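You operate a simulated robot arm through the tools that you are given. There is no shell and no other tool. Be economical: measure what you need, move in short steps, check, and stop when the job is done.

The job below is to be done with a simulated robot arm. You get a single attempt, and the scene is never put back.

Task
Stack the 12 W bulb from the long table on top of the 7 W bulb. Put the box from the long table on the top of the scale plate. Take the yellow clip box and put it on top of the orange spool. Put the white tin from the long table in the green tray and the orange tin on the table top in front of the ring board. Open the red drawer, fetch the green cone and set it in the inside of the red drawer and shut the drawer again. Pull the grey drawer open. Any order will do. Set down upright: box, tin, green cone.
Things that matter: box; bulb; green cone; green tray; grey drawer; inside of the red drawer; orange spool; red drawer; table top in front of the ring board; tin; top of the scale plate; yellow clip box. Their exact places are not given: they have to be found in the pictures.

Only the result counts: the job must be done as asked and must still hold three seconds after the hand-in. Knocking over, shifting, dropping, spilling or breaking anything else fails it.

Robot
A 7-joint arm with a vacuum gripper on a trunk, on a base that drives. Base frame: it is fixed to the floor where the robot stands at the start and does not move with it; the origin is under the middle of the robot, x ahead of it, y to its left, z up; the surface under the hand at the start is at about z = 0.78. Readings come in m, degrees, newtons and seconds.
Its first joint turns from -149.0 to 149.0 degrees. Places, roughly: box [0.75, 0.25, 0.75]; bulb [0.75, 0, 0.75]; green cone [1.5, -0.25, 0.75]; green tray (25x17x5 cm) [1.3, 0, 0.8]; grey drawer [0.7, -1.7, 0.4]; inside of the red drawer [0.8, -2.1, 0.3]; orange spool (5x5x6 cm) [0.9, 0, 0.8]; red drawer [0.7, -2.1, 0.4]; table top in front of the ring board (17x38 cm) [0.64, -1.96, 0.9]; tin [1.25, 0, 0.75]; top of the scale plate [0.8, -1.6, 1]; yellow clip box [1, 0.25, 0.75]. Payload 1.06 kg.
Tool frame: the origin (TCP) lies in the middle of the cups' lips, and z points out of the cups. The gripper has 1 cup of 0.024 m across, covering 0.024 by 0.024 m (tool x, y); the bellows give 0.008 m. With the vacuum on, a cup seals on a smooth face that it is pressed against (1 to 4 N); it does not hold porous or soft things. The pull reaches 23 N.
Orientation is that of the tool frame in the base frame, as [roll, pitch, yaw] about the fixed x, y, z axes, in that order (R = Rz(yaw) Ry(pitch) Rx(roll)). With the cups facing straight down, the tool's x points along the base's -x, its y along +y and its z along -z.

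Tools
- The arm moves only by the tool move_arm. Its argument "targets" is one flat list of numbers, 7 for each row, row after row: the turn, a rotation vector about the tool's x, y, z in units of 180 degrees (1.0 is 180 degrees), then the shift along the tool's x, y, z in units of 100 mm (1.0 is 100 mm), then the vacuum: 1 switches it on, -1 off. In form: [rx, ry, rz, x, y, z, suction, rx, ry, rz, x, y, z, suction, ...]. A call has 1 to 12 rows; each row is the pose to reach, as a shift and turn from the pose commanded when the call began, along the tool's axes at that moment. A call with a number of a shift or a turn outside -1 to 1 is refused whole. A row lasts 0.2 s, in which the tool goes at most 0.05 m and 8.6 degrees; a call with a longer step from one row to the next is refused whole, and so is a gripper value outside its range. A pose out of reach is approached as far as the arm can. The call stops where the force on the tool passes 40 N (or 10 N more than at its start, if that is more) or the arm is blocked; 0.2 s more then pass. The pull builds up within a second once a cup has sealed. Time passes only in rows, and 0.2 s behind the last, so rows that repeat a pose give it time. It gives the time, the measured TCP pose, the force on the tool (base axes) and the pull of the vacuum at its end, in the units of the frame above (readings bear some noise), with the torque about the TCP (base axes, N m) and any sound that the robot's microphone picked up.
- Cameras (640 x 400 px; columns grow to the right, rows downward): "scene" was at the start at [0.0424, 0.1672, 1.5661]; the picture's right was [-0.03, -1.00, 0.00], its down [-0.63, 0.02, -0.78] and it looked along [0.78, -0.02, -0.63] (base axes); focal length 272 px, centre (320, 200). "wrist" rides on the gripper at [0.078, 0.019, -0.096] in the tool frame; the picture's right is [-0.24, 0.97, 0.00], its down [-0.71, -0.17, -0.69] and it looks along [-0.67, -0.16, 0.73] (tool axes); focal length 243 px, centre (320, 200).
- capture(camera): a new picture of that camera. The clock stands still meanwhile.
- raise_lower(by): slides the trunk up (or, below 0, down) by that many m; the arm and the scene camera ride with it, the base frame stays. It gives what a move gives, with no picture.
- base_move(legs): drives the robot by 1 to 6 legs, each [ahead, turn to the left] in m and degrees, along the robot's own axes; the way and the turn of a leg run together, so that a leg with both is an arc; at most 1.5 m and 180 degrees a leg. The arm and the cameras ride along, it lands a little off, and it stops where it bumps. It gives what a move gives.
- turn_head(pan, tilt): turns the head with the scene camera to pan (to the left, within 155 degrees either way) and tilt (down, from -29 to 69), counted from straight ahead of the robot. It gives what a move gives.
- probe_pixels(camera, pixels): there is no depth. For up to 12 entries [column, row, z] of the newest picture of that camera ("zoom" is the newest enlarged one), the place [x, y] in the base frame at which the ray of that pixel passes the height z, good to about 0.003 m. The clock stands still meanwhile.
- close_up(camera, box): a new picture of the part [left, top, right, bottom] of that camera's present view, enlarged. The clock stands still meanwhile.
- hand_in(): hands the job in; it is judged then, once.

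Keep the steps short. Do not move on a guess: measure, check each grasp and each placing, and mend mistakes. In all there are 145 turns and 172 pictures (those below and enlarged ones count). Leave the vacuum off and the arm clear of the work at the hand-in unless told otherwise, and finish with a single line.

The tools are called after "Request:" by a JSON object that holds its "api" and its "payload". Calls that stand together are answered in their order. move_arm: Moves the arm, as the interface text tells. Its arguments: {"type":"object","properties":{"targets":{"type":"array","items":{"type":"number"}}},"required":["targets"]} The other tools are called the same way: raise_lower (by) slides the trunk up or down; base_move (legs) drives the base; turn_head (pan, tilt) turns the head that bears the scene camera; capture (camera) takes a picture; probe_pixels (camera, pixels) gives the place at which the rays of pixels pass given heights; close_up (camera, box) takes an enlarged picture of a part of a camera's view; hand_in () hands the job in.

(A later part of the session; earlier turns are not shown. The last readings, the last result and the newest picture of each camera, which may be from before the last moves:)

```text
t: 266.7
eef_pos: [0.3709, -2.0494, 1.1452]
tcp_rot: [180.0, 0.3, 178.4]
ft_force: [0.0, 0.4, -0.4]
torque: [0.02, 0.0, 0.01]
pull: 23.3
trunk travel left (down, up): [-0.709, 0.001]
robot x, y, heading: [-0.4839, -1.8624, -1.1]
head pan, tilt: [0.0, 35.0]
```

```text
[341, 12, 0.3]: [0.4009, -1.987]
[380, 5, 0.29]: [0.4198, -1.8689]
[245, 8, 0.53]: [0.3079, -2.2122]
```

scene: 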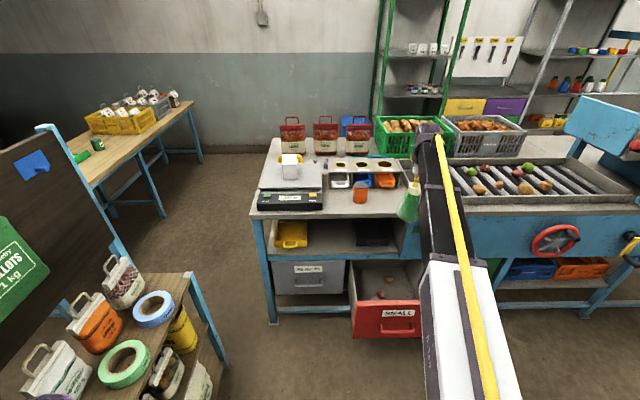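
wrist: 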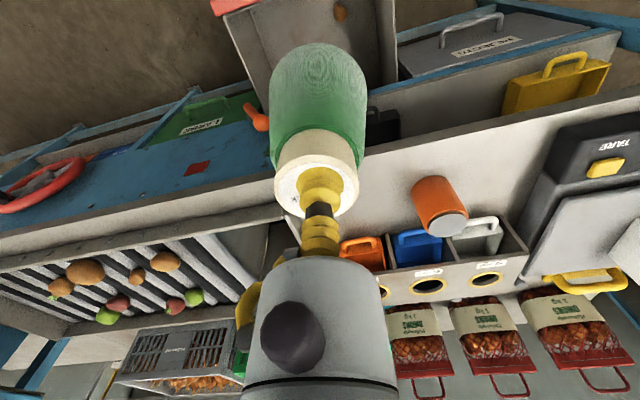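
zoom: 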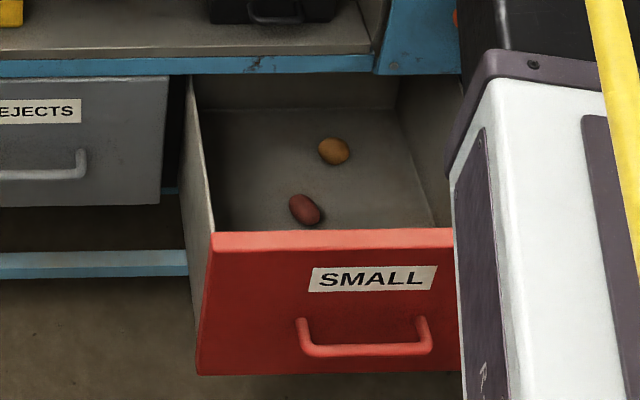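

There seems to be a third item near the front wall. Back off, lower part way, and look into the drawer with the wrist camera.

Request:
{"api": "base_move", "payload": {"legs": [[-0.25, 0]]}}

Request:
{"api": "raise_lower", "payload": {"by": -0.2}}

Request:
{"api": "capture", "payload": {"camera": "wrist"}}

```text
t: 268.5
eef_pos: [0.1231, -2.0468, 1.144]
tcp_rot: [180.0, 0.3, 178.3]
ft_force: [-0.5, 0.2, -1.5]
torque: [0.02, -0.01, 0.01]
pull: 22.7
trunk travel left (down, up): [-0.709, 0.001]
robot x, y, heading: [-0.7369, -1.8574, -1.2]
head pan, tilt: [0.0, 35.0]
```

```text
t: 270.7
eef_pos: [0.1225, -2.0461, 0.9437]
tcp_rot: [-180.0, 0.3, 178.4]
ft_force: [-0.7, 0.5, -1.5]
torque: [0.0, -0.02, -0.02]
pull: 22.2
trunk travel left (down, up): [-0.509, 0.201]
robot x, y, heading: [-0.7378, -1.8573, -1.1]
head pan, tilt: [0.0, 35.0]
```

```text
45 pictures are left
```

wrist: 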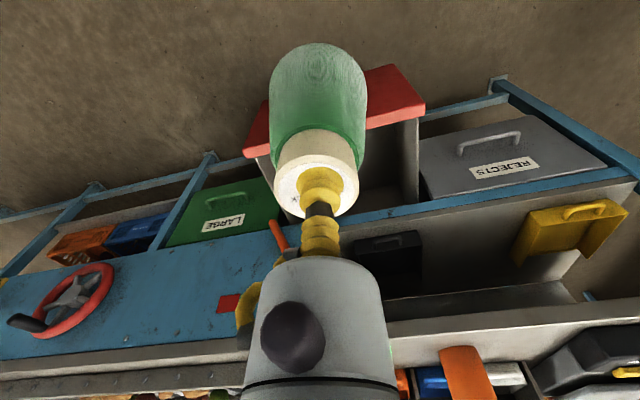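

The cone hides it. Shift the arm 0.1 m left and drive 0.12 m ahead for a side view.

Request:
{"api": "raise_lower", "payload": {"by": 0.2}}

Request:
{"api": "move_arm", "payload": {"targets": [0, 0, 0, 0, 0.4, 0, 1, 0, 0, 0, 0, 0.8, 0, 1, 0, 0, 0, 0, 1.0, 0, 1, 0, 0, 0, 0, 1.0, 0, 1]}}

Request:
{"api": "base_move", "payload": {"legs": [[0.12, 0]]}}

Request:
{"api": "capture", "payload": {"camera": "wrist"}}

```text
t: 272.9
eef_pos: [0.1239, -2.0453, 1.1436]
tcp_rot: [179.9, 0.4, 178.2]
ft_force: [0.4, -0.1, -2.4]
torque: [0.01, 0.01, 0.01]
pull: 22.4
trunk travel left (down, up): [-0.709, 0.001]
robot x, y, heading: [-0.7385, -1.857, -1.1]
head pan, tilt: [0.0, 35.0]
```

```text
t: 273.9
eef_pos: [0.1271, -1.9448, 1.1442]
tcp_rot: [180.0, 0.3, 178.2]
ft_force: [-0.1, 0.2, -2.3]
torque: [0.0, 0.01, -0.05]
pull: 22.5
trunk travel left (down, up): [-0.709, 0.001]
robot x, y, heading: [-0.7372, -1.8541, -1.3]
head pan, tilt: [0.0, 35.0]
```

```text
t: 275.1
eef_pos: [0.2499, -1.947, 1.1426]
tcp_rot: [179.9, 0.3, 178.4]
ft_force: [-0.1, 0.3, -1.8]
torque: [0.01, 0.02, 0.03]
pull: 23.1
trunk travel left (down, up): [-0.709, 0.001]
robot x, y, heading: [-0.6147, -1.8639, -1.7]
head pan, tilt: [0.0, 35.0]
```

```text
44 pictures are left
```

wrist: 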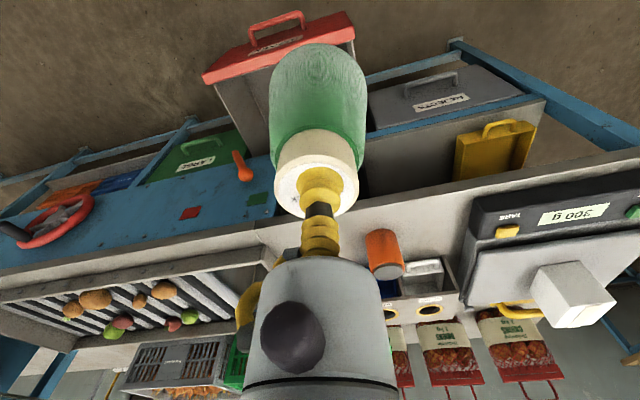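

Still hidden. Raise the cone 8 cm more and drive ahead 0.33 m, so the head camera can look steeply into the drawer.

Request:
{"api": "move_arm", "payload": {"targets": [0, 0, 0, 0, 0, -0.4, 1, 0, 0, 0, 0, 0, -0.8, 1, 0, 0, 0, 0, 0, -0.8, 1]}}

Request:
{"api": "base_move", "payload": {"legs": [[0.33, 0]]}}

Request:
{"api": "turn_head", "payload": {"pan": -20, "tilt": 65}}

Request:
{"api": "capture", "payload": {"camera": "scene"}}

```text
t: 275.9
eef_pos: [0.2494, -1.948, 1.2273]
tcp_rot: [-179.9, 0.3, 178.4]
ft_force: [-0.3, 0.0, -1.4]
torque: [0.02, 0.01, -0.01]
pull: 23.6
trunk travel left (down, up): [-0.709, 0.001]
robot x, y, heading: [-0.619, -1.8622, -1.2]
head pan, tilt: [0.0, 35.0]
```

```text
t: 278.1
eef_pos: [0.5753, -1.9595, 1.2242]
tcp_rot: [180.0, 0.3, 178.1]
ft_force: [-0.1, -0.9, -1.9]
torque: [0.01, -0.02, 0.0]
pull: 22.9
trunk travel left (down, up): [-0.709, 0.001]
robot x, y, heading: [-0.2901, -1.8665, -1.6]
head pan, tilt: [0.0, 35.0]
```

```text
t: 279.0
eef_pos: [0.575, -1.9598, 1.2261]
tcp_rot: [180.0, 0.2, 178.1]
ft_force: [-0.7, 0.0, -1.9]
torque: [-0.03, 0.03, -0.02]
pull: 22.5
trunk travel left (down, up): [-0.709, 0.001]
robot x, y, heading: [-0.2917, -1.8664, -1.7]
head pan, tilt: [-20.0, 65.0]
```

```text
43 pictures are left
```

scene: 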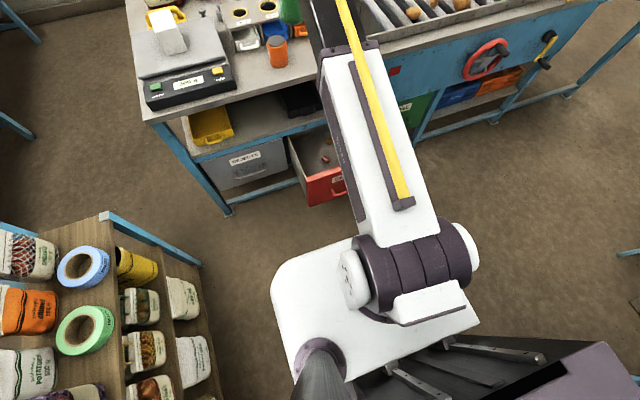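

Request:
{"api": "close_up", "payload": {"camera": "scene", "box": [270, 110, 390, 220]}}

Request:
{"api": "probe_pixels", "payload": {"camera": "scene", "pixels": [[325, 160, 0.3], [318, 177, 0.3], [335, 173, 0.3]]}}

```text
3.64 times, centred on (330, 165) of scene
```

zoom: 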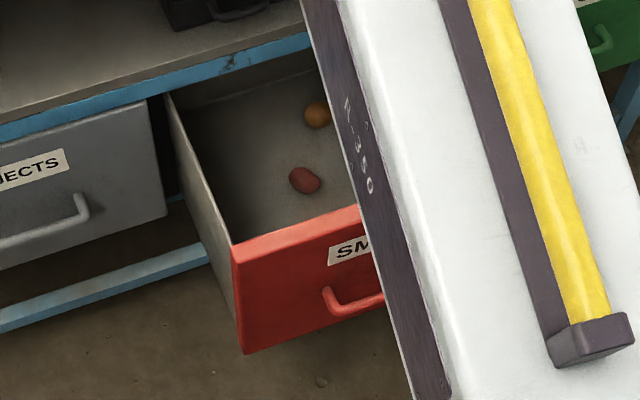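

```text
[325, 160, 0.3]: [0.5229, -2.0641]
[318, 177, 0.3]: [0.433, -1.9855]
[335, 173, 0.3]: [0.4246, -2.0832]
```

One item may hide by the front wall. View it with the wrist camera offset sideways: back 0.33 m and shift the arm 0.18 m left.

Request:
{"api": "base_move", "payload": {"legs": [[-0.33, 0]]}}

Request:
{"api": "move_arm", "payload": {"targets": [0, 0, 0, 0, 0.4, 0, 1, 0, 0, 0, 0, 0.8, 0, 1, 0, 0, 0, 0, 1.0, 0, 1, 0, 0, 0, 0, 1.0, 0, 1]}}

Request:
{"api": "move_arm", "payload": {"targets": [0, 0, 0, 0, 0.4, 0, 1, 0, 0, 0, 0, 0.8, 0, 1, 0, 0, 0, 0, 0.9, 0, 1, 0, 0, 0, 0, 0.9, 0, 1]}}

Request:
{"api": "capture", "payload": {"camera": "wrist"}}

```text
t: 281.2
eef_pos: [0.2392, -1.9512, 1.2252]
tcp_rot: [-180.0, 0.3, 178.0]
ft_force: [0.2, -0.6, -1.5]
torque: [0.04, -0.01, -0.01]
pull: 22.5
trunk travel left (down, up): [-0.709, 0.001]
robot x, y, heading: [-0.6234, -1.8586, -1.7]
head pan, tilt: [-20.0, 65.0]
```

```text
t: 282.2
eef_pos: [0.2453, -1.8512, 1.2258]
tcp_rot: [-179.9, 0.4, 178.0]
ft_force: [0.5, -0.9, -2.4]
torque: [0.01, 0.02, -0.03]
pull: 23.4
trunk travel left (down, up): [-0.709, 0.001]
robot x, y, heading: [-0.6298, -1.8588, -1.3]
head pan, tilt: [-20.0, 65.0]
```

```text
t: 283.2
eef_pos: [0.2459, -1.7613, 1.2248]
tcp_rot: [-180.0, 0.4, 178.0]
ft_force: [0.8, -0.7, -1.3]
torque: [0.03, 0.03, 0.02]
pull: 22.9
trunk travel left (down, up): [-0.709, 0.001]
robot x, y, heading: [-0.6292, -1.8562, -1.9]
head pan, tilt: [-20.0, 65.0]
```

```text
41 pictures are left
```

wrist: 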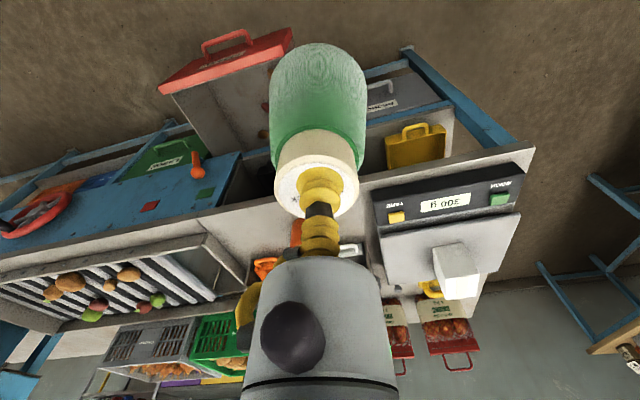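

Request:
{"api": "close_up", "payload": {"camera": "wrist", "box": [150, 20, 310, 160]}}

```text
2.86 times, centred on (230, 90) of wrist
```

zoom: 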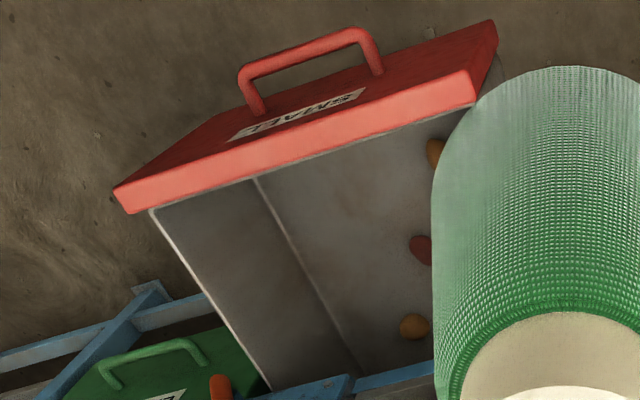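

Three items all on the left half; the right half is empty. Probe positions.

Request:
{"api": "probe_pixels", "payload": {"camera": "zoom", "pixels": [[437, 153, 0.3], [425, 250, 0.3], [413, 327, 0.3], [258, 180, 0.29], [155, 212, 0.54], [474, 105, 0.54], [350, 375, 0.29], [430, 130, 0.29], [345, 200, 0.29], [350, 170, 0.29]]}}

```text
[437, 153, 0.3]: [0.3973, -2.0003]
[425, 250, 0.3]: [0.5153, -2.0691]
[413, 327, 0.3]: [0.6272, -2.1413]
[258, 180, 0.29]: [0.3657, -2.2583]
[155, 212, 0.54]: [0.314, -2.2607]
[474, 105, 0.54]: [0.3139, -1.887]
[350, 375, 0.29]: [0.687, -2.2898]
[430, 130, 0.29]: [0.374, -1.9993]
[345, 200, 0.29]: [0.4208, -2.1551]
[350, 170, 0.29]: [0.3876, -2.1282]
```

Target for the cone: (0.40, −2.14). Drive ahead 0.2 m and swing the arm right.

Request:
{"api": "base_move", "payload": {"legs": [[0.2, 0]]}}

Request:
{"api": "move_arm", "payload": {"targets": [0, 0, 0, 0.1, -0.4, 0, 1, 0, 0, 0, 0.2, -0.8, 0, 1, 0, 0, 0, 0.2, -1.0, 0, 1, 0, 0, 0, 0.2, -1.0, 0, 1]}}

Request:
{"api": "move_arm", "payload": {"targets": [0, 0, 0, 0.1, -0.4, 0, 1, 0, 0, 0, 0.2, -0.8, 0, 1, 0, 0, 0, 0.2, -1.0, 0, 1, 0, 0, 0, 0.2, -1.0, 0, 1]}}

Request:
{"api": "move_arm", "payload": {"targets": [0, 0, 0, 0, -0.4, 0, 1, 0, 0, 0, 0, -0.8, 0, 1, 0, 0, 0, 0, -1.0, 0, 1, 0, 0, 0, 0, -1.0, 0, 1]}}

Request:
{"api": "turn_head", "payload": {"pan": -20, "tilt": 45}}

Request:
{"api": "capture", "payload": {"camera": "scene"}}

```text
t: 284.8
eef_pos: [0.4464, -1.7603, 1.2242]
tcp_rot: [-180.0, 0.3, 178.4]
ft_force: [-0.9, -0.2, -1.9]
torque: [0.0, 0.01, 0.04]
pull: 22.8
trunk travel left (down, up): [-0.709, 0.001]
robot x, y, heading: [-0.4284, -1.8621, -0.9]
head pan, tilt: [-20.0, 65.0]
```

```text
t: 285.8
eef_pos: [0.4225, -1.8603, 1.2233]
tcp_rot: [179.9, 0.3, 178.4]
ft_force: [-0.2, -0.8, -3.4]
torque: [0.02, 0.03, 0.01]
pull: 22.7
trunk travel left (down, up): [-0.709, 0.001]
robot x, y, heading: [-0.4257, -1.8645, -1.3]
head pan, tilt: [-20.0, 65.0]
```

```text
t: 286.8
eef_pos: [0.4009, -1.96, 1.2252]
tcp_rot: [-180.0, 0.3, 178.3]
ft_force: [0.7, 0.1, -1.6]
torque: [-0.01, 0.01, 0.01]
pull: 23.2
trunk travel left (down, up): [-0.709, 0.001]
robot x, y, heading: [-0.4292, -1.866, -1.2]
head pan, tilt: [-20.0, 65.0]
```

```text
t: 287.8
eef_pos: [0.3986, -2.0607, 1.2255]
tcp_rot: [-180.0, 0.4, 178.4]
ft_force: [0.4, -1.0, -1.1]
torque: [0.0, 0.03, 0.01]
pull: 22.7
trunk travel left (down, up): [-0.709, 0.001]
robot x, y, heading: [-0.424, -1.8656, -1.4]
head pan, tilt: [-20.0, 65.0]
```

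```text
t: 288.6
eef_pos: [0.3968, -2.0622, 1.2257]
tcp_rot: [-180.0, 0.2, 178.4]
ft_force: [1.0, 0.1, -2.7]
torque: [-0.03, 0.01, -0.02]
pull: 22.5
trunk travel left (down, up): [-0.709, 0.001]
robot x, y, heading: [-0.4273, -1.8643, -0.9]
head pan, tilt: [-20.0, 45.0]
```

```text
39 pictures are left
```

scene: 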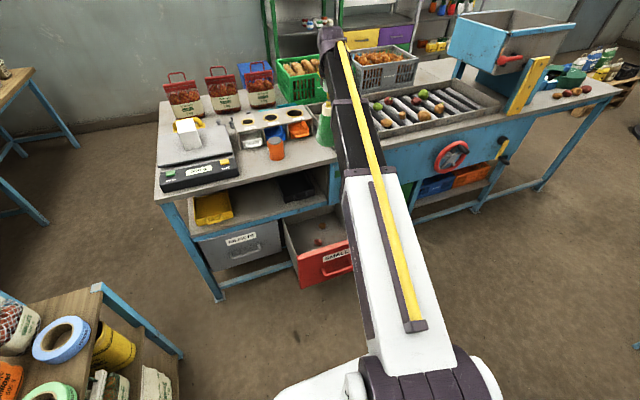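

Request:
{"api": "move_arm", "payload": {"targets": [0, 0, 0, 0, -0.4, 0, 1, 0, 0, 0, 0, -0.78, 0, 1, 0, 0, 0, 0, -0.78, 0, 1]}}

Request:
{"api": "raise_lower", "payload": {"by": -0.3}}

Request:
{"api": "capture", "payload": {"camera": "scene"}}

Request:
{"api": "capture", "payload": {"camera": "wrist"}}

```text
t: 289.4
eef_pos: [0.396, -2.1375, 1.2255]
tcp_rot: [-179.9, 0.3, 178.4]
ft_force: [0.3, -0.4, -2.0]
torque: [0.02, -0.01, 0.02]
pull: 23.0
trunk travel left (down, up): [-0.709, 0.001]
robot x, y, heading: [-0.426, -1.865, -1.4]
head pan, tilt: [-20.0, 45.0]
```

```text
t: 292.4
eef_pos: [0.3961, -2.1382, 0.9261]
tcp_rot: [180.0, 0.4, 178.5]
ft_force: [-0.3, 0.2, -1.3]
torque: [0.01, -0.01, -0.02]
pull: 22.9
trunk travel left (down, up): [-0.409, 0.301]
robot x, y, heading: [-0.4258, -1.8641, -1.2]
head pan, tilt: [-20.0, 45.0]
```

```text
38 pictures are left
```

scene: 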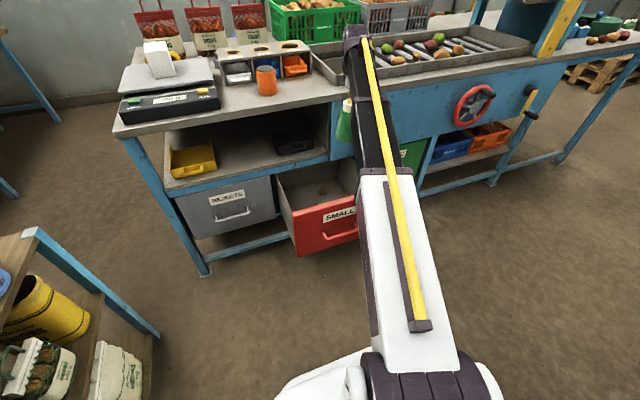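

```text
37 pictures are left
```

wrist: 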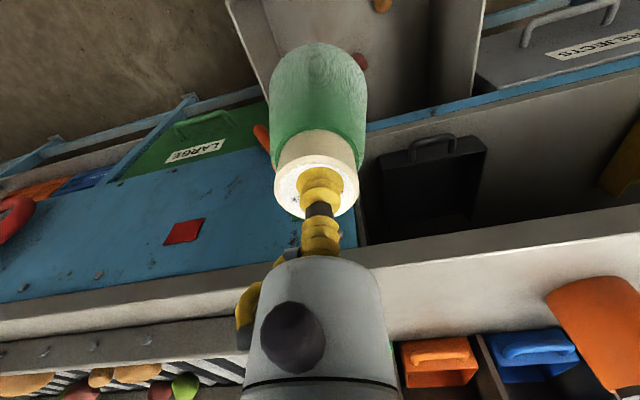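

Clear so far. Shift 1.2 cm toward me for clearance to the bench edge, lower 0.2 and check.

Request:
{"api": "move_arm", "payload": {"targets": [0, 0, 0, 0.13, 0, 0, 1, 0, 0, 0, 0.13, 0, 0, 1]}}

Request:
{"api": "raise_lower", "payload": {"by": -0.15}}

Request:
{"api": "capture", "payload": {"camera": "scene"}}

Request:
{"api": "capture", "payload": {"camera": "wrist"}}

```text
t: 293.1
eef_pos: [0.3816, -2.1377, 0.9253]
tcp_rot: [180.0, 0.2, 178.3]
ft_force: [-0.8, -1.4, -2.6]
torque: [0.02, 0.01, 0.02]
pull: 23.2
trunk travel left (down, up): [-0.409, 0.301]
robot x, y, heading: [-0.4267, -1.8667, -1.2]
head pan, tilt: [-20.0, 45.0]
```

```text
t: 294.8
eef_pos: [0.3829, -2.1373, 0.7738]
tcp_rot: [-179.9, 0.3, 178.4]
ft_force: [1.0, -0.5, -1.4]
torque: [0.01, 0.05, 0.0]
pull: 22.7
trunk travel left (down, up): [-0.259, 0.451]
robot x, y, heading: [-0.4258, -1.8632, -1.3]
head pan, tilt: [-20.0, 45.0]
```

```text
36 pictures are left
```

scene: 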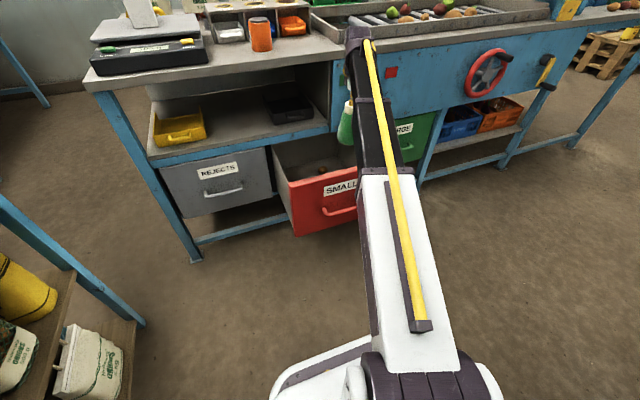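

```text
35 pictures are left
```

wrist: 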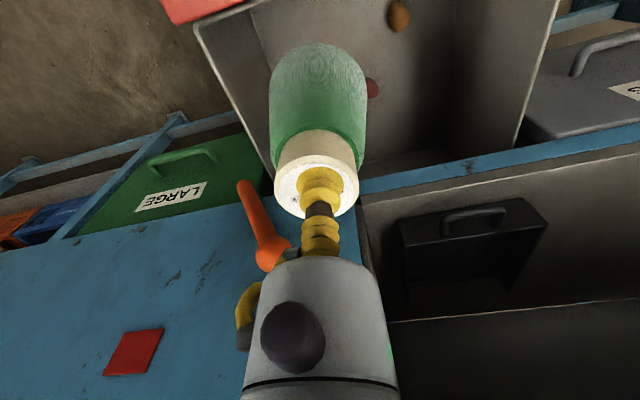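

Geometry check: the wrist joint is directly above the cup, so it clears the bench edge. Lower further 0.22.

Request:
{"api": "raise_lower", "payload": {"by": -0.22}}

Request:
{"api": "capture", "payload": {"camera": "scene"}}

Request:
{"api": "capture", "payload": {"camera": "wrist"}}

```text
t: 297.1
eef_pos: [0.3825, -2.137, 0.5557]
tcp_rot: [-179.9, 0.2, 178.4]
ft_force: [0.4, -0.3, -2.0]
torque: [0.0, -0.02, 0.02]
pull: 22.9
trunk travel left (down, up): [-0.039, 0.671]
robot x, y, heading: [-0.426, -1.8604, -1.4]
head pan, tilt: [-20.0, 45.0]
```

```text
34 pictures are left
```

scene: 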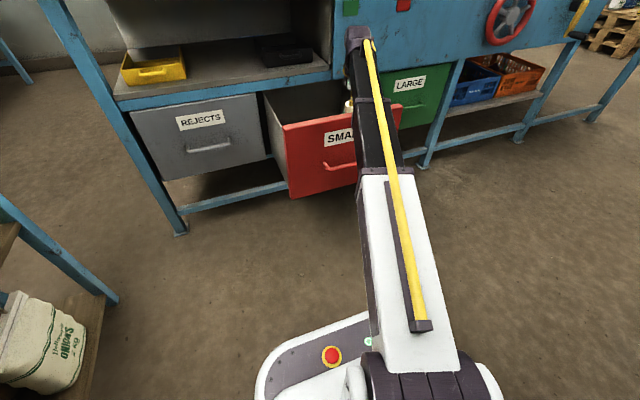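

```text
33 pictures are left
```

wrist: 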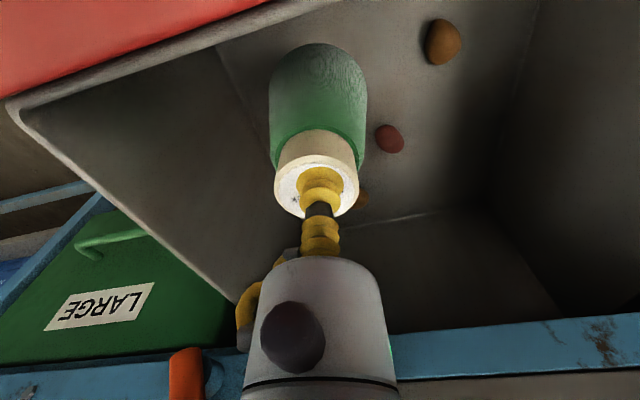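

To keep the boom clear of the drawer front, raise the trunk 0.2 and lower with the arm instead.

Request:
{"api": "raise_lower", "payload": {"by": 0.2}}

Request:
{"api": "move_arm", "payload": {"targets": [0, 0, 0, 0, 0, 0.4, 1, 0, 0, 0, 0, 0, 0.8, 1, 0, 0, 0, 0, 0, 1.0, 1, 0, 0, 0, 0, 0, 1.0, 1]}}

Request:
{"api": "move_arm", "payload": {"targets": [0, 0, 0, 0, 0, 0.4, 1, 0, 0, 0, 0, 0, 0.8, 1, 0, 0, 0, 0, 0, 1.0, 1, 0, 0, 0, 0, 0, 1.0, 1]}}

Request:
{"api": "capture", "payload": {"camera": "wrist"}}

Request:
{"api": "capture", "payload": {"camera": "scene"}}

```text
t: 299.3
eef_pos: [0.3831, -2.1379, 0.7556]
tcp_rot: [-179.9, 0.3, 178.4]
ft_force: [0.3, 0.3, -1.6]
torque: [-0.01, 0.04, 0.01]
pull: 22.9
trunk travel left (down, up): [-0.239, 0.471]
robot x, y, heading: [-0.4261, -1.864, -1.0]
head pan, tilt: [-20.0, 45.0]
```

```text
t: 300.3
eef_pos: [0.3832, -2.1388, 0.6561]
tcp_rot: [180.0, 0.3, 178.4]
ft_force: [0.1, 0.1, -0.6]
torque: [0.03, 0.01, 0.02]
pull: 22.7
trunk travel left (down, up): [-0.239, 0.471]
robot x, y, heading: [-0.4289, -1.8627, -1.3]
head pan, tilt: [-20.0, 45.0]
```

```text
t: 301.3
eef_pos: [0.3839, -2.1355, 0.5544]
tcp_rot: [-180.0, 0.3, 178.4]
ft_force: [-1.0, -0.3, -1.3]
torque: [0.01, -0.01, -0.01]
pull: 22.9
trunk travel left (down, up): [-0.239, 0.471]
robot x, y, heading: [-0.4289, -1.8632, -1.0]
head pan, tilt: [-20.0, 45.0]
```

```text
32 pictures are left
```

wrist: 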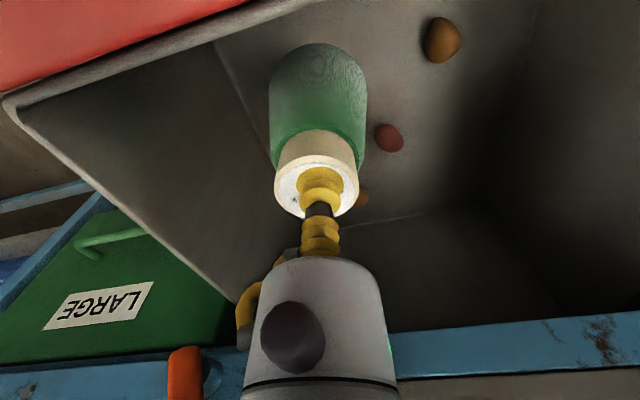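

```text
31 pictures are left
```

scene: 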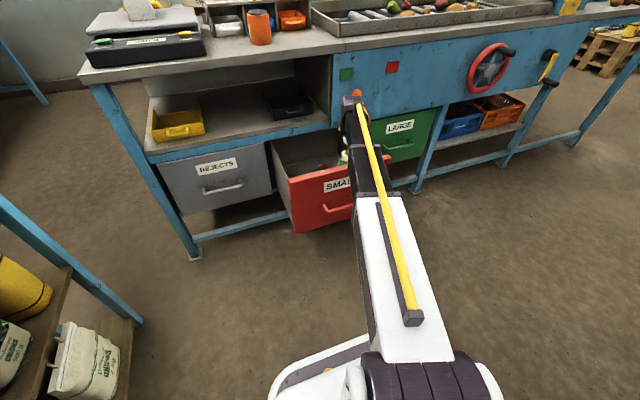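

Clear. Lower 0.1 and then finely.

Request:
{"api": "move_arm", "payload": {"targets": [0, 0, 0, 0, 0, 0.3, 1, 0, 0, 0, 0, 0, 0.6, 1, 0, 0, 0, 0, 0, 0.85, 1, 0, 0, 0, 0, 0, 1.0, 1, 0, 0, 0, 0, 0, 1.0, 1]}}

Request:
{"api": "move_arm", "payload": {"targets": [0, 0, 0, 0, 0, 0.05, 1, 0, 0, 0, 0, 0, 0.09, 1, 0, 0, 0, 0, 0, 0.12, 1, 0, 0, 0, 0, 0, 0.12, 1]}}

Request:
{"api": "capture", "payload": {"camera": "wrist"}}

```text
t: 302.1
eef_pos: [0.3825, -2.1377, 0.4857]
tcp_rot: [-180.0, 0.2, 178.4]
ft_force: [-1.1, 2.6, 25.8]
torque: [0.27, 2.39, -0.17]
pull: 22.9
trunk travel left (down, up): [-0.239, 0.471]
robot x, y, heading: [-0.4262, -1.8605, -1.1]
head pan, tilt: [-20.0, 45.0]
stopped in row 3: the force on the tool passed its limit at 57 N (the readings are from after the stop); the commanded pose is now the measured one
```

```text
t: 302.4
eef_pos: [0.3815, -2.137, 0.4849]
tcp_rot: [-179.9, 0.0, 178.4]
ft_force: [-0.4, 0.8, 25.5]
torque: [0.33, 2.49, -0.13]
pull: 23.1
trunk travel left (down, up): [-0.239, 0.471]
robot x, y, heading: [-0.4247, -1.8646, -1.1]
head pan, tilt: [-20.0, 45.0]
stopped in row 1: the force on the tool passed its limit at 46 N (the readings are from after the stop); the commanded pose is now the measured one
```

```text
30 pictures are left
```

wrist: 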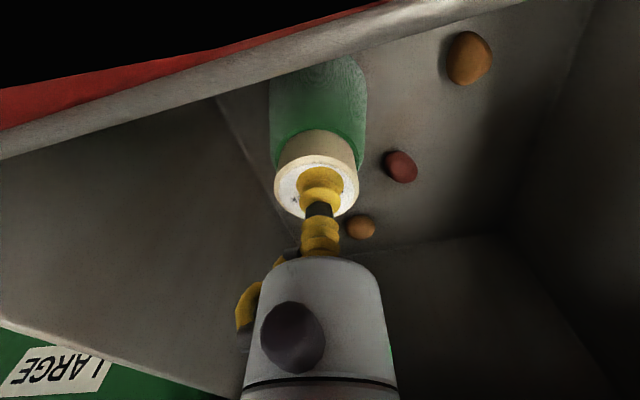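

The wrist camera housing touched the drawer's front edge (contact 0.1 m behind the cup). Raise 4 cm, shift 5 cm inward, and look.

Request:
{"api": "move_arm", "payload": {"targets": [0, 0, 0, 0, 0, -0.2, 1, 0, 0, 0, 0, 0, -0.4, 1, 0, 0, 0, -0.25, 0, -0.4, 1, 0, 0, 0, -0.52, 0, -0.4, 1, 0, 0, 0, -0.52, 0, -0.4, 1]}}

Request:
{"api": "capture", "payload": {"camera": "wrist"}}

Request:
{"api": "close_up", "payload": {"camera": "scene", "box": [250, 70, 430, 250]}}

```text
t: 303.6
eef_pos: [0.4364, -2.1395, 0.5222]
tcp_rot: [-180.0, 0.1, 178.4]
ft_force: [0.4, 0.7, -1.7]
torque: [-0.01, -0.03, -0.01]
pull: 22.4
trunk travel left (down, up): [-0.239, 0.471]
robot x, y, heading: [-0.4275, -1.8637, -1.2]
head pan, tilt: [-20.0, 45.0]
```

```text
29 pictures are left
```

wrist: 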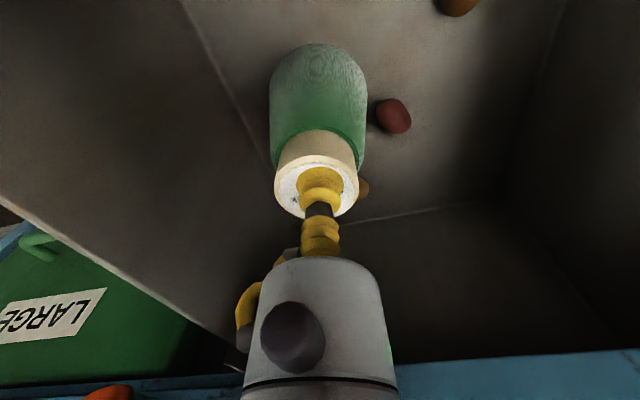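

```text
2.22 times, centred on (340, 160) of scene
```

zoom: 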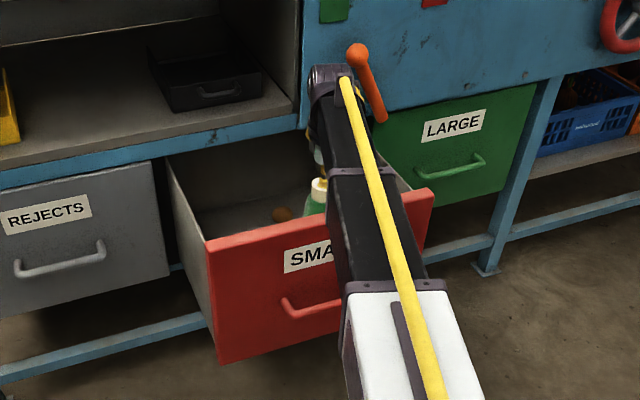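

Clear of items. Lower slowly.

Request:
{"api": "move_arm", "payload": {"targets": [0, 0, 0, 0, 0, 0.2, 1, 0, 0, 0, 0, 0, 0.4, 1, 0, 0, 0, 0, 0, 0.6, 1, 0, 0, 0, 0, 0, 0.7, 1, 0, 0, 0, 0, 0, 0.7, 1]}}

```text
t: 304.8
eef_pos: [0.4353, -2.139, 0.4534]
tcp_rot: [180.0, 0.0, 178.3]
ft_force: [-0.1, 0.5, -1.6]
torque: [0.01, 0.01, 0.0]
pull: 22.7
trunk travel left (down, up): [-0.239, 0.471]
robot x, y, heading: [-0.4271, -1.8612, -1.3]
head pan, tilt: [-20.0, 45.0]
```

Request:
{"api": "move_arm", "payload": {"targets": [0, 0, 0, 0, 0, 0.05, 1, 0, 0, 0, 0, 0, 0.1, 1, 0, 0, 0, 0, 0, 0.15, 1, 0, 0, 0, 0, 0, 0.18, 1, 0, 0, 0, 0, 0, 0.18, 1]}}

Request:
{"api": "capture", "payload": {"camera": "wrist"}}

```text
t: 306.0
eef_pos: [0.4351, -2.1381, 0.4357]
tcp_rot: [-179.9, 0.1, 178.4]
ft_force: [-2.3, 3.4, 23.8]
torque: [-0.03, -0.02, -0.03]
pull: 23.0
trunk travel left (down, up): [-0.239, 0.471]
robot x, y, heading: [-0.4283, -1.866, -1.3]
head pan, tilt: [-20.0, 45.0]
```

```text
27 pictures are left
```

wrist: 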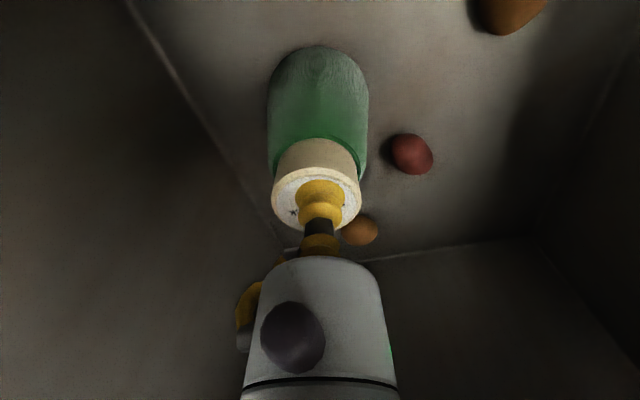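

Cone is on the drawer floor (no torque). Release and rise straight up.

Request:
{"api": "move_arm", "payload": {"targets": [0, 0, 0, 0, 0, -0.02, -1, 0, 0, 0, 0, 0, -0.02, -1, 0, 0, 0, 0, 0, -0.02, -1, 0, 0, 0, 0, 0, -0.02, -1, 0, 0, 0, 0, 0, -0.05, -1, 0, 0, 0, 0, 0, -0.1, -1, 0, 0, 0, 0, 0, -0.3, -1, 0, 0, 0, 0, 0, -0.7, -1, 0, 0, 0, 0, 0, -1.0, -1, 0, 0, 0, 0, 0, -1.0, -1]}}

Request:
{"api": "raise_lower", "payload": {"by": 0.25}}

Request:
{"api": "base_move", "payload": {"legs": [[-0.35, 0]]}}

Request:
{"api": "turn_head", "payload": {"pan": -5, "tilt": 40}}

Request:
{"api": "capture", "payload": {"camera": "scene"}}

Request:
{"api": "capture", "payload": {"camera": "wrist"}}

```text
t: 308.2
eef_pos: [0.4349, -2.1386, 0.5334]
tcp_rot: [-179.9, 0.0, 178.4]
ft_force: [0.8, -0.5, 0.3]
torque: [0.02, 0.0, 0.01]
pull: 0.1
trunk travel left (down, up): [-0.239, 0.471]
robot x, y, heading: [-0.425, -1.8614, -1.0]
head pan, tilt: [-20.0, 45.0]
```

```text
t: 310.8
eef_pos: [0.4369, -2.1382, 0.7829]
tcp_rot: [-180.0, 0.0, 178.5]
ft_force: [0.7, 0.1, 0.1]
torque: [0.0, -0.04, -0.01]
pull: 0.0
trunk travel left (down, up): [-0.489, 0.221]
robot x, y, heading: [-0.4263, -1.8636, -1.5]
head pan, tilt: [-20.0, 45.0]
```

```text
t: 313.1
eef_pos: [0.0892, -2.1333, 0.7849]
tcp_rot: [179.9, 0.0, 178.3]
ft_force: [-0.6, 0.3, -0.1]
torque: [-0.04, 0.03, -0.01]
pull: 0.0
trunk travel left (down, up): [-0.489, 0.221]
robot x, y, heading: [-0.7737, -1.8583, -1.2]
head pan, tilt: [-20.0, 45.0]
```

```text
t: 313.8
eef_pos: [0.0884, -2.1314, 0.7841]
tcp_rot: [-180.0, -0.1, 178.2]
ft_force: [0.6, -0.3, 0.7]
torque: [0.03, 0.0, -0.01]
pull: 0.1
trunk travel left (down, up): [-0.489, 0.221]
robot x, y, heading: [-0.7723, -1.8576, -1.4]
head pan, tilt: [-5.0, 40.0]
```

```text
26 pictures are left
```

scene: 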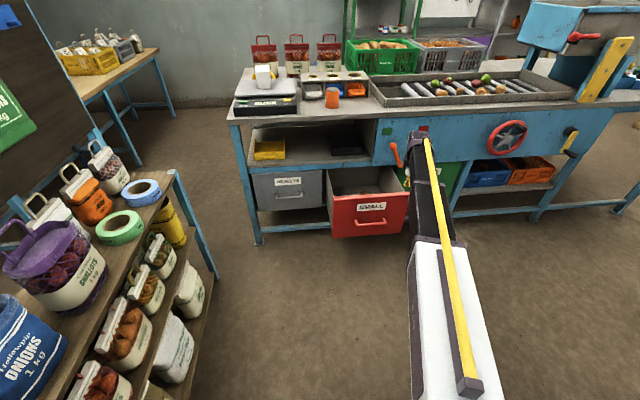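

```text
25 pictures are left
```

wrist: 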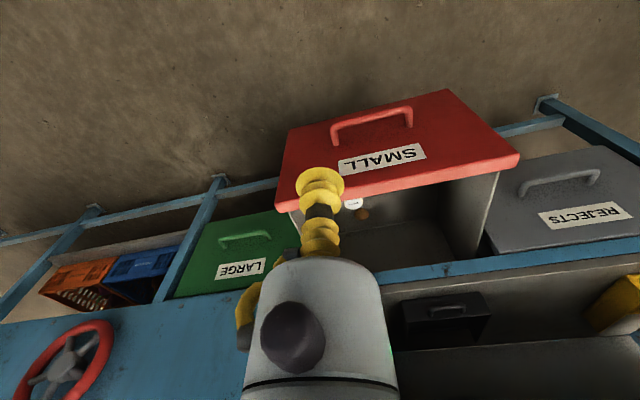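

Cone stands in the drawer (cap visible). Now turn the tool forward again, lower, and push the drawer shut.

Request:
{"api": "move_arm", "payload": {"targets": [0, -0.042, 0, 0, 0.1, 0, -1, 0, -0.084, 0, 0, 0.2, 0, -1, 0, -0.126, 0, 0, 0.3, 0, -1, 0, -0.168, 0, 0, 0.4, 0, -1, 0, -0.21, 0, 0, 0.5, 0, -1, 0, -0.252, 0, 0, 0.6, 0, -1, 0, -0.294, 0, 0, 0.7, 0, -1, 0, -0.336, 0, 0, 0.7, 0, -1, 0, -0.378, 0, 0, 0.7, 0, -1, 0, -0.42, 0, 0, 0.7, 0, -1, 0, -0.462, 0, 0, 0.7, 0, -1, 0, -0.5, 0, 0, 0.7, 0, -1]}}

Request:
{"api": "raise_lower", "payload": {"by": -0.4}}

Request:
{"api": "raise_lower", "payload": {"by": -0.07}}

Request:
{"api": "capture", "payload": {"camera": "wrist"}}

```text
t: 316.4
eef_pos: [0.0932, -2.0625, 0.7847]
tcp_rot: [-101.9, 89.5, -103.6]
ft_force: [-0.6, -0.8, 1.0]
torque: [-0.02, 0.04, 0.03]
pull: 0.1
trunk travel left (down, up): [-0.489, 0.221]
robot x, y, heading: [-0.7726, -1.858, -1.5]
head pan, tilt: [-5.0, 40.0]
```

```text
t: 320.3
eef_pos: [0.092, -2.0628, 0.3848]
tcp_rot: [22.6, 90.0, 21.0]
ft_force: [-0.4, -0.8, 0.1]
torque: [0.0, 0.01, 0.0]
pull: 0.1
trunk travel left (down, up): [-0.089, 0.621]
robot x, y, heading: [-0.7705, -1.853, -1.4]
head pan, tilt: [-5.0, 40.0]
```

```text
t: 321.4
eef_pos: [0.0922, -2.0622, 0.314]
tcp_rot: [-150.7, 90.0, -152.5]
ft_force: [1.1, 0.0, -0.3]
torque: [0.01, -0.01, 0.0]
pull: 0.1
trunk travel left (down, up): [-0.019, 0.691]
robot x, y, heading: [-0.773, -1.8554, -1.4]
head pan, tilt: [-5.0, 40.0]
```

```text
24 pictures are left
```

wrist: 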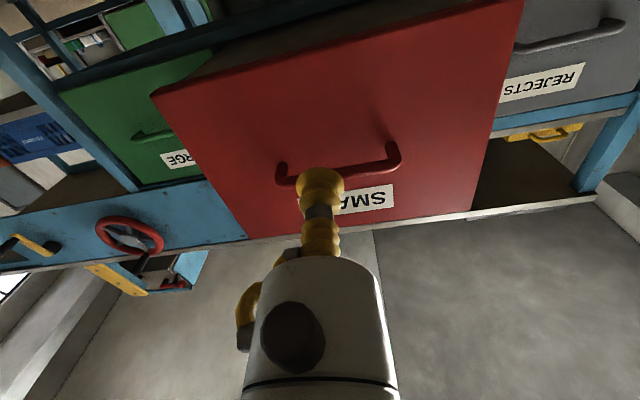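

Retract the arm 0.2 m so it has stroke, then drive up close to the front.

Request:
{"api": "move_arm", "payload": {"targets": [0, 0, 0, 0, 0, -0.4, -1, 0, 0, 0, 0, 0, -0.8, -1, 0, 0, 0, 0, 0, -1.0, -1, 0, 0, 0, 0, 0, -1.0, -1]}}

Request:
{"api": "move_arm", "payload": {"targets": [0, 0, 0, 0, 0, -0.4, -1, 0, 0, 0, 0, 0, -0.7, -1, 0, 0, 0, 0, 0, -0.7, -1]}}

Request:
{"api": "base_move", "payload": {"legs": [[0.32, 0]]}}

```text
t: 322.4
eef_pos: [-0.0083, -2.0587, 0.314]
tcp_rot: [4.8, 89.9, 3.1]
ft_force: [0.2, 0.5, -0.5]
torque: [-0.03, 0.02, 0.0]
pull: 0.0
trunk travel left (down, up): [-0.019, 0.691]
robot x, y, heading: [-0.7751, -1.8575, -1.4]
head pan, tilt: [-5.0, 40.0]
```

```text
t: 323.1
eef_pos: [-0.0778, -2.0575, 0.315]
tcp_rot: [56.7, 90.0, 54.9]
ft_force: [-0.5, -0.6, 0.0]
torque: [0.02, 0.03, 0.0]
pull: 0.1
trunk travel left (down, up): [-0.019, 0.691]
robot x, y, heading: [-0.7719, -1.8571, -1.4]
head pan, tilt: [-5.0, 40.0]
```

```text
t: 325.3
eef_pos: [0.245, -2.0658, 0.3139]
tcp_rot: [-158.7, 90.0, -160.5]
ft_force: [0.5, 0.7, 0.0]
torque: [0.02, 0.0, 0.01]
pull: 0.1
trunk travel left (down, up): [-0.019, 0.691]
robot x, y, heading: [-0.4489, -1.8676, -1.5]
head pan, tilt: [-5.0, 40.0]
```

Push slowly with the arm (vacuum off).

Request:
{"api": "move_arm", "payload": {"targets": [0, 0, 0, 0, 0, 0.15, -1, 0, 0, 0, 0, 0.01, 0.3, -1, 0, 0, 0, 0, 0.01, 0.36, -1, 0, 0, 0, 0, 0.01, 0.44, -1, 0, 0, 0, 0, 0.01, 0.53, -1, 0, 0, 0, 0, 0.02, 0.62, -1, 0, 0, 0, 0, 0.02, 0.71, -1, 0, 0, 0, 0, 0.02, 0.8, -1, 0, 0, 0, 0, 0.02, 0.89, -1, 0, 0, 0, 0, 0.03, 0.96, -1, 0, 0, 0, 0, 0.03, 1.0, -1, 0, 0, 0, 0, 0.03, 1.0, -1]}}

Request:
{"api": "move_arm", "payload": {"targets": [0, 0, 0, 0, 0, 0.05, -1, 0, 0, 0, 0, 0.01, 0.13, -1, 0, 0, 0, 0, 0.01, 0.22, -1, 0, 0, 0, 0, 0.01, 0.31, -1, 0, 0, 0, 0, 0.01, 0.4, -1, 0, 0, 0, 0, 0.02, 0.5, -1, 0, 0, 0, 0, 0.02, 0.6, -1, 0, 0, 0, 0, 0.02, 0.7, -1, 0, 0, 0, 0, 0.02, 0.79, -1, 0, 0, 0, 0, 0.03, 0.86, -1, 0, 0, 0, 0, 0.03, 0.9, -1, 0, 0, 0, 0, 0.03, 0.9, -1]}}

Request:
{"api": "capture", "payload": {"camera": "scene"}}

```text
t: 327.9
eef_pos: [0.3449, -2.0658, 0.3142]
tcp_rot: [-147.6, 90.0, -149.3]
ft_force: [-2.3, -0.1, 0.9]
torque: [-0.02, 0.03, -0.01]
pull: 0.1
trunk travel left (down, up): [-0.019, 0.691]
robot x, y, heading: [-0.4503, -1.8643, -1.3]
head pan, tilt: [-5.0, 40.0]
```

```text
t: 330.5
eef_pos: [0.4355, -2.0647, 0.3147]
tcp_rot: [3.2, 90.0, 1.4]
ft_force: [-1.8, -1.2, -0.6]
torque: [0.02, -0.06, 0.01]
pull: 0.0
trunk travel left (down, up): [-0.019, 0.691]
robot x, y, heading: [-0.4485, -1.8649, -1.2]
head pan, tilt: [-5.0, 40.0]
```

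```text
23 pictures are left
```

scene: 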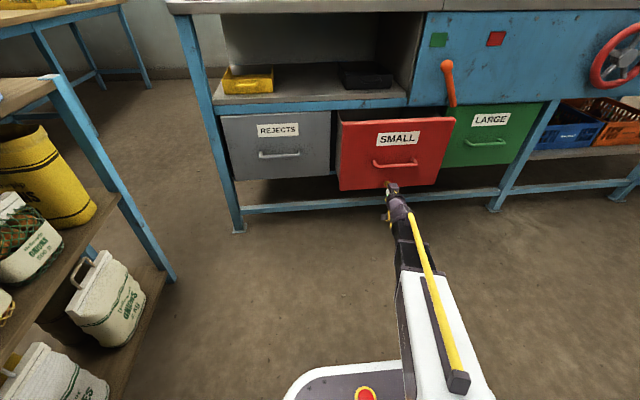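

Moving shut. Retract the arm 0.1, drive ahead 0.09, and continue.

Request:
{"api": "move_arm", "payload": {"targets": [0, 0, 0, 0, 0, -0.3, -1, 0, 0, 0, 0, 0, -0.7, -1, 0, 0, 0, 0, 0, -1.0, -1, 0, 0, 0, 0, 0, -1.0, -1]}}

Request:
{"api": "base_move", "payload": {"legs": [[0.09, 0]]}}

Request:
{"api": "move_arm", "payload": {"targets": [0, 0, 0, 0, 0, 0.1, -1, 0, 0, 0, 0, 0.01, 0.18, -1, 0, 0, 0, 0, 0.01, 0.27, -1, 0, 0, 0, 0, 0.01, 0.36, -1, 0, 0, 0, 0, 0.01, 0.45, -1, 0, 0, 0, 0, 0.02, 0.54, -1, 0, 0, 0, 0, 0.02, 0.63, -1, 0, 0, 0, 0, 0.02, 0.72, -1, 0, 0, 0, 0, 0.02, 0.8, -1, 0, 0, 0, 0, 0.03, 0.88, -1, 0, 0, 0, 0, 0.03, 0.92, -1, 0, 0, 0, 0, 0.03, 0.92, -1]}}

```text
t: 331.5
eef_pos: [0.3343, -2.0625, 0.318]
tcp_rot: [45.4, 90.0, 43.6]
ft_force: [-0.5, 0.3, -0.5]
torque: [-0.02, 0.01, 0.01]
pull: 0.1
trunk travel left (down, up): [-0.019, 0.691]
robot x, y, heading: [-0.4486, -1.8626, -1.4]
head pan, tilt: [-5.0, 40.0]
```

```text
t: 332.6
eef_pos: [0.4258, -2.0641, 0.3176]
tcp_rot: [21.2, 90.0, 19.5]
ft_force: [0.3, 0.3, 0.0]
torque: [-0.02, 0.0, 0.0]
pull: 0.0
trunk travel left (down, up): [-0.019, 0.691]
robot x, y, heading: [-0.358, -1.8659, -1.2]
head pan, tilt: [-5.0, 40.0]
```

```text
t: 335.2
eef_pos: [0.517, -2.0624, 0.3164]
tcp_rot: [-171.4, 89.9, -173.2]
ft_force: [-2.1, 0.3, -1.2]
torque: [0.01, -0.05, 0.02]
pull: 0.1
trunk travel left (down, up): [-0.019, 0.691]
robot x, y, heading: [-0.3595, -1.8666, -1.1]
head pan, tilt: [-5.0, 40.0]
```

Continue to the stop.

Request:
{"api": "move_arm", "payload": {"targets": [0, 0, 0, 0, 0, 0.07, -1, 0, 0, 0, 0, 0, 0.14, -1, 0, 0, 0, 0, 0, 0.21, -1, 0, 0, 0, 0, 0, 0.28, -1, 0, 0, 0, 0, 0, 0.34, -1, 0, 0, 0, 0, 0, 0.38, -1, 0, 0, 0, 0, 0, 0.42, -1, 0, 0, 0, 0, 0, 0.45, -1, 0, 0, 0, 0, 0, 0.48, -1, 0, 0, 0, 0, 0, 0.48, -1]}}

Request:
{"api": "capture", "payload": {"camera": "scene"}}

```text
t: 336.9
eef_pos: [0.5554, -2.0648, 0.3186]
tcp_rot: [-170.3, 89.8, -172.1]
ft_force: [-9.4, 1.2, 0.6]
torque: [-0.07, -0.01, -0.04]
pull: 0.1
trunk travel left (down, up): [-0.019, 0.691]
robot x, y, heading: [-0.361, -1.8658, -1.7]
head pan, tilt: [-5.0, 40.0]
stopped in row 8: the force on the tool passed its limit at 44 N (the readings are from after the stop); the commanded pose is now the measured one
```

```text
22 pictures are left
```

scene: 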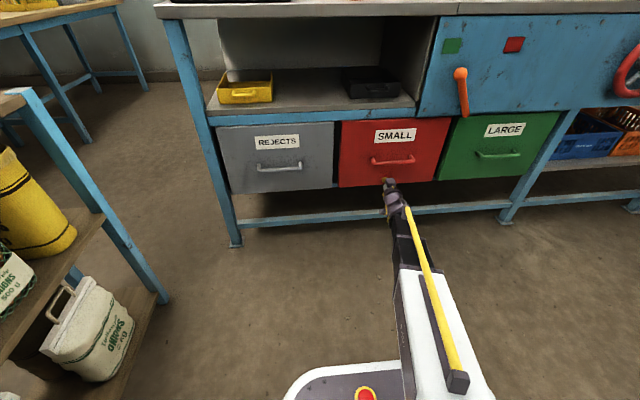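

Red drawer is shut. Retract, and move the cup over to the grey front (y≈−1.65).

Request:
{"api": "move_arm", "payload": {"targets": [0, 0, 0, 0, 0, -0.3, -1, 0, 0, 0, 0, 0, -0.7, -1, 0, 0, 0, 0, 0.4, -0.8, -1, 0, 0, 0, 0, 0.8, -0.8, -1, 0, 0, 0, 0, 1.0, -0.8, -1, 0, 0, 0, 0, 1.0, -0.8, -1]}}

Request:
{"api": "move_arm", "payload": {"targets": [0, 0, 0, 0, 0.4, 0, -1, 0, 0, 0, 0, 0.8, 0, -1, 0, 0, 0, 0, 1.0, 0, -1, 0, 0, 0, 0, 1.0, 0, -1]}}

Request:
{"api": "move_arm", "payload": {"targets": [0, 0, 0, 0, 0.4, 0, -1, 0, 0, 0, 0, 0.8, 0, -1, 0, 0, 0, 0, 1.0, 0, -1, 0, 0, 0, 0, 1.0, 0, -1]}}

Request:
{"api": "move_arm", "payload": {"targets": [0, 0, 0, 0, 0.4, 0, -1, 0, 0, 0, 0, 0.8, 0, -1, 0, 0, 0, 0, 1.0, 0, -1, 0, 0, 0, 0, 1.0, 0, -1]}}

Request:
{"api": "capture", "payload": {"camera": "wrist"}}

Request:
{"api": "capture", "payload": {"camera": "scene"}}

```text
t: 338.3
eef_pos: [0.479, -1.9633, 0.3173]
tcp_rot: [-166.8, 89.9, -168.6]
ft_force: [-0.7, 0.5, -0.4]
torque: [0.01, 0.02, 0.02]
pull: 0.0
trunk travel left (down, up): [-0.019, 0.691]
robot x, y, heading: [-0.3581, -1.8674, -1.2]
head pan, tilt: [-5.0, 40.0]
```

```text
t: 339.3
eef_pos: [0.4774, -1.9234, 0.318]
tcp_rot: [-179.5, 89.5, -179.5]
ft_force: [0.0, 0.0, -0.8]
torque: [-0.01, -0.01, -0.03]
pull: 0.1
out of reach, approached as far as the arm can: row 1, 2, 3, 4
trunk travel left (down, up): [-0.019, 0.691]
robot x, y, heading: [-0.3607, -1.8676, -1.5]
head pan, tilt: [-5.0, 40.0]
```

```text
t: 340.3
eef_pos: [0.4768, -1.9214, 0.318]
tcp_rot: [-180.0, 89.5, 180.0]
ft_force: [-0.3, 0.3, -0.4]
torque: [-0.01, 0.02, -0.02]
pull: 0.0
out of reach, approached as far as the arm can: row 1, 2, 3, 4
trunk travel left (down, up): [-0.019, 0.691]
robot x, y, heading: [-0.3611, -1.8695, -1.3]
head pan, tilt: [-5.0, 40.0]
```

```text
t: 341.3
eef_pos: [0.4777, -1.9225, 0.3181]
tcp_rot: [-179.9, 89.5, -180.0]
ft_force: [0.3, 0.4, 0.6]
torque: [0.02, -0.05, -0.03]
pull: 0.0
out of reach, approached as far as the arm can: row 1, 2, 3, 4
trunk travel left (down, up): [-0.019, 0.691]
robot x, y, heading: [-0.3551, -1.8683, -1.6]
head pan, tilt: [-5.0, 40.0]
```

```text
21 pictures are left
```

wrist: 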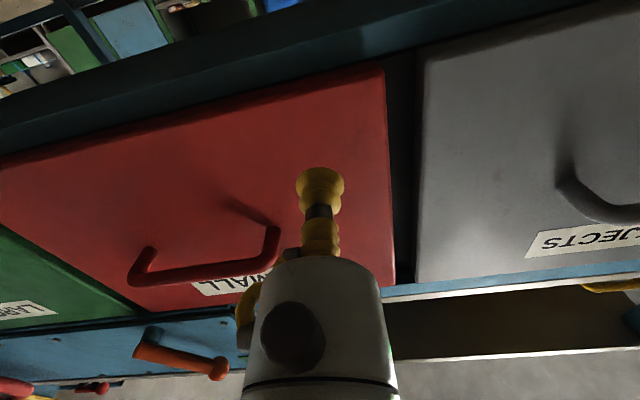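

```text
20 pictures are left
```

scene: 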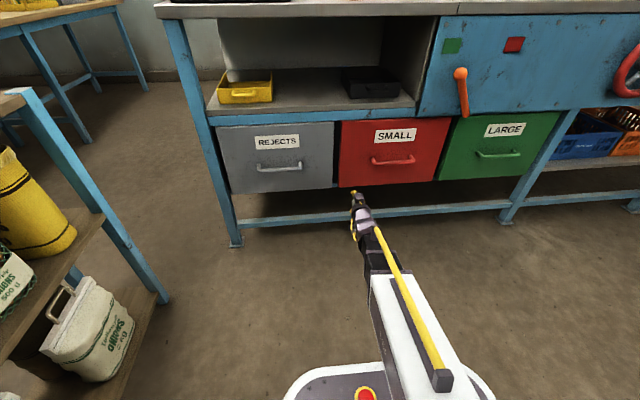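

The arm can't go further left here, so shift the whole robot ~0.29 m left with a reverse manoeuvre.

Request:
{"api": "base_move", "payload": {"legs": [[-0.2, 0], [0, -25], [-0.65, 0], [0, 26.4], [0.68, 0]]}}

Request:
{"api": "capture", "payload": {"camera": "scene"}}

Request:
{"api": "capture", "payload": {"camera": "wrist"}}

```text
t: 352.0
eef_pos: [0.3523, -1.6014, 0.3185]
tcp_rot: [-179.9, 89.4, -178.6]
ft_force: [0.3, 0.2, 0.4]
torque: [0.02, -0.01, -0.03]
pull: 0.1
trunk travel left (down, up): [-0.019, 0.691]
robot x, y, heading: [-0.4859, -1.5665, 0.0]
head pan, tilt: [-5.0, 40.0]
```

```text
19 pictures are left
```

scene: 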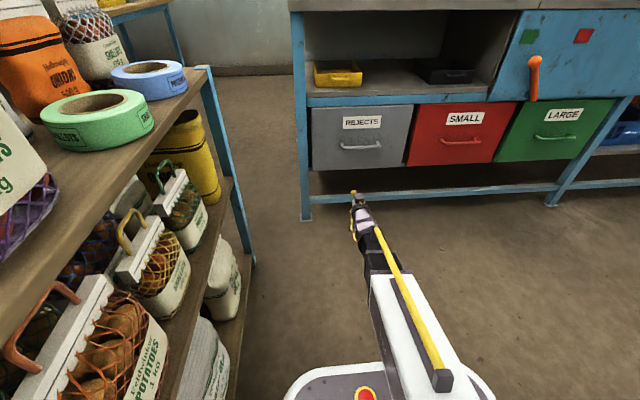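

```text
18 pictures are left
```

wrist: 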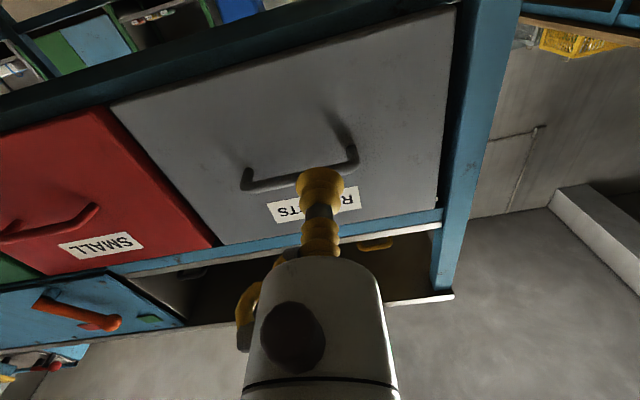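

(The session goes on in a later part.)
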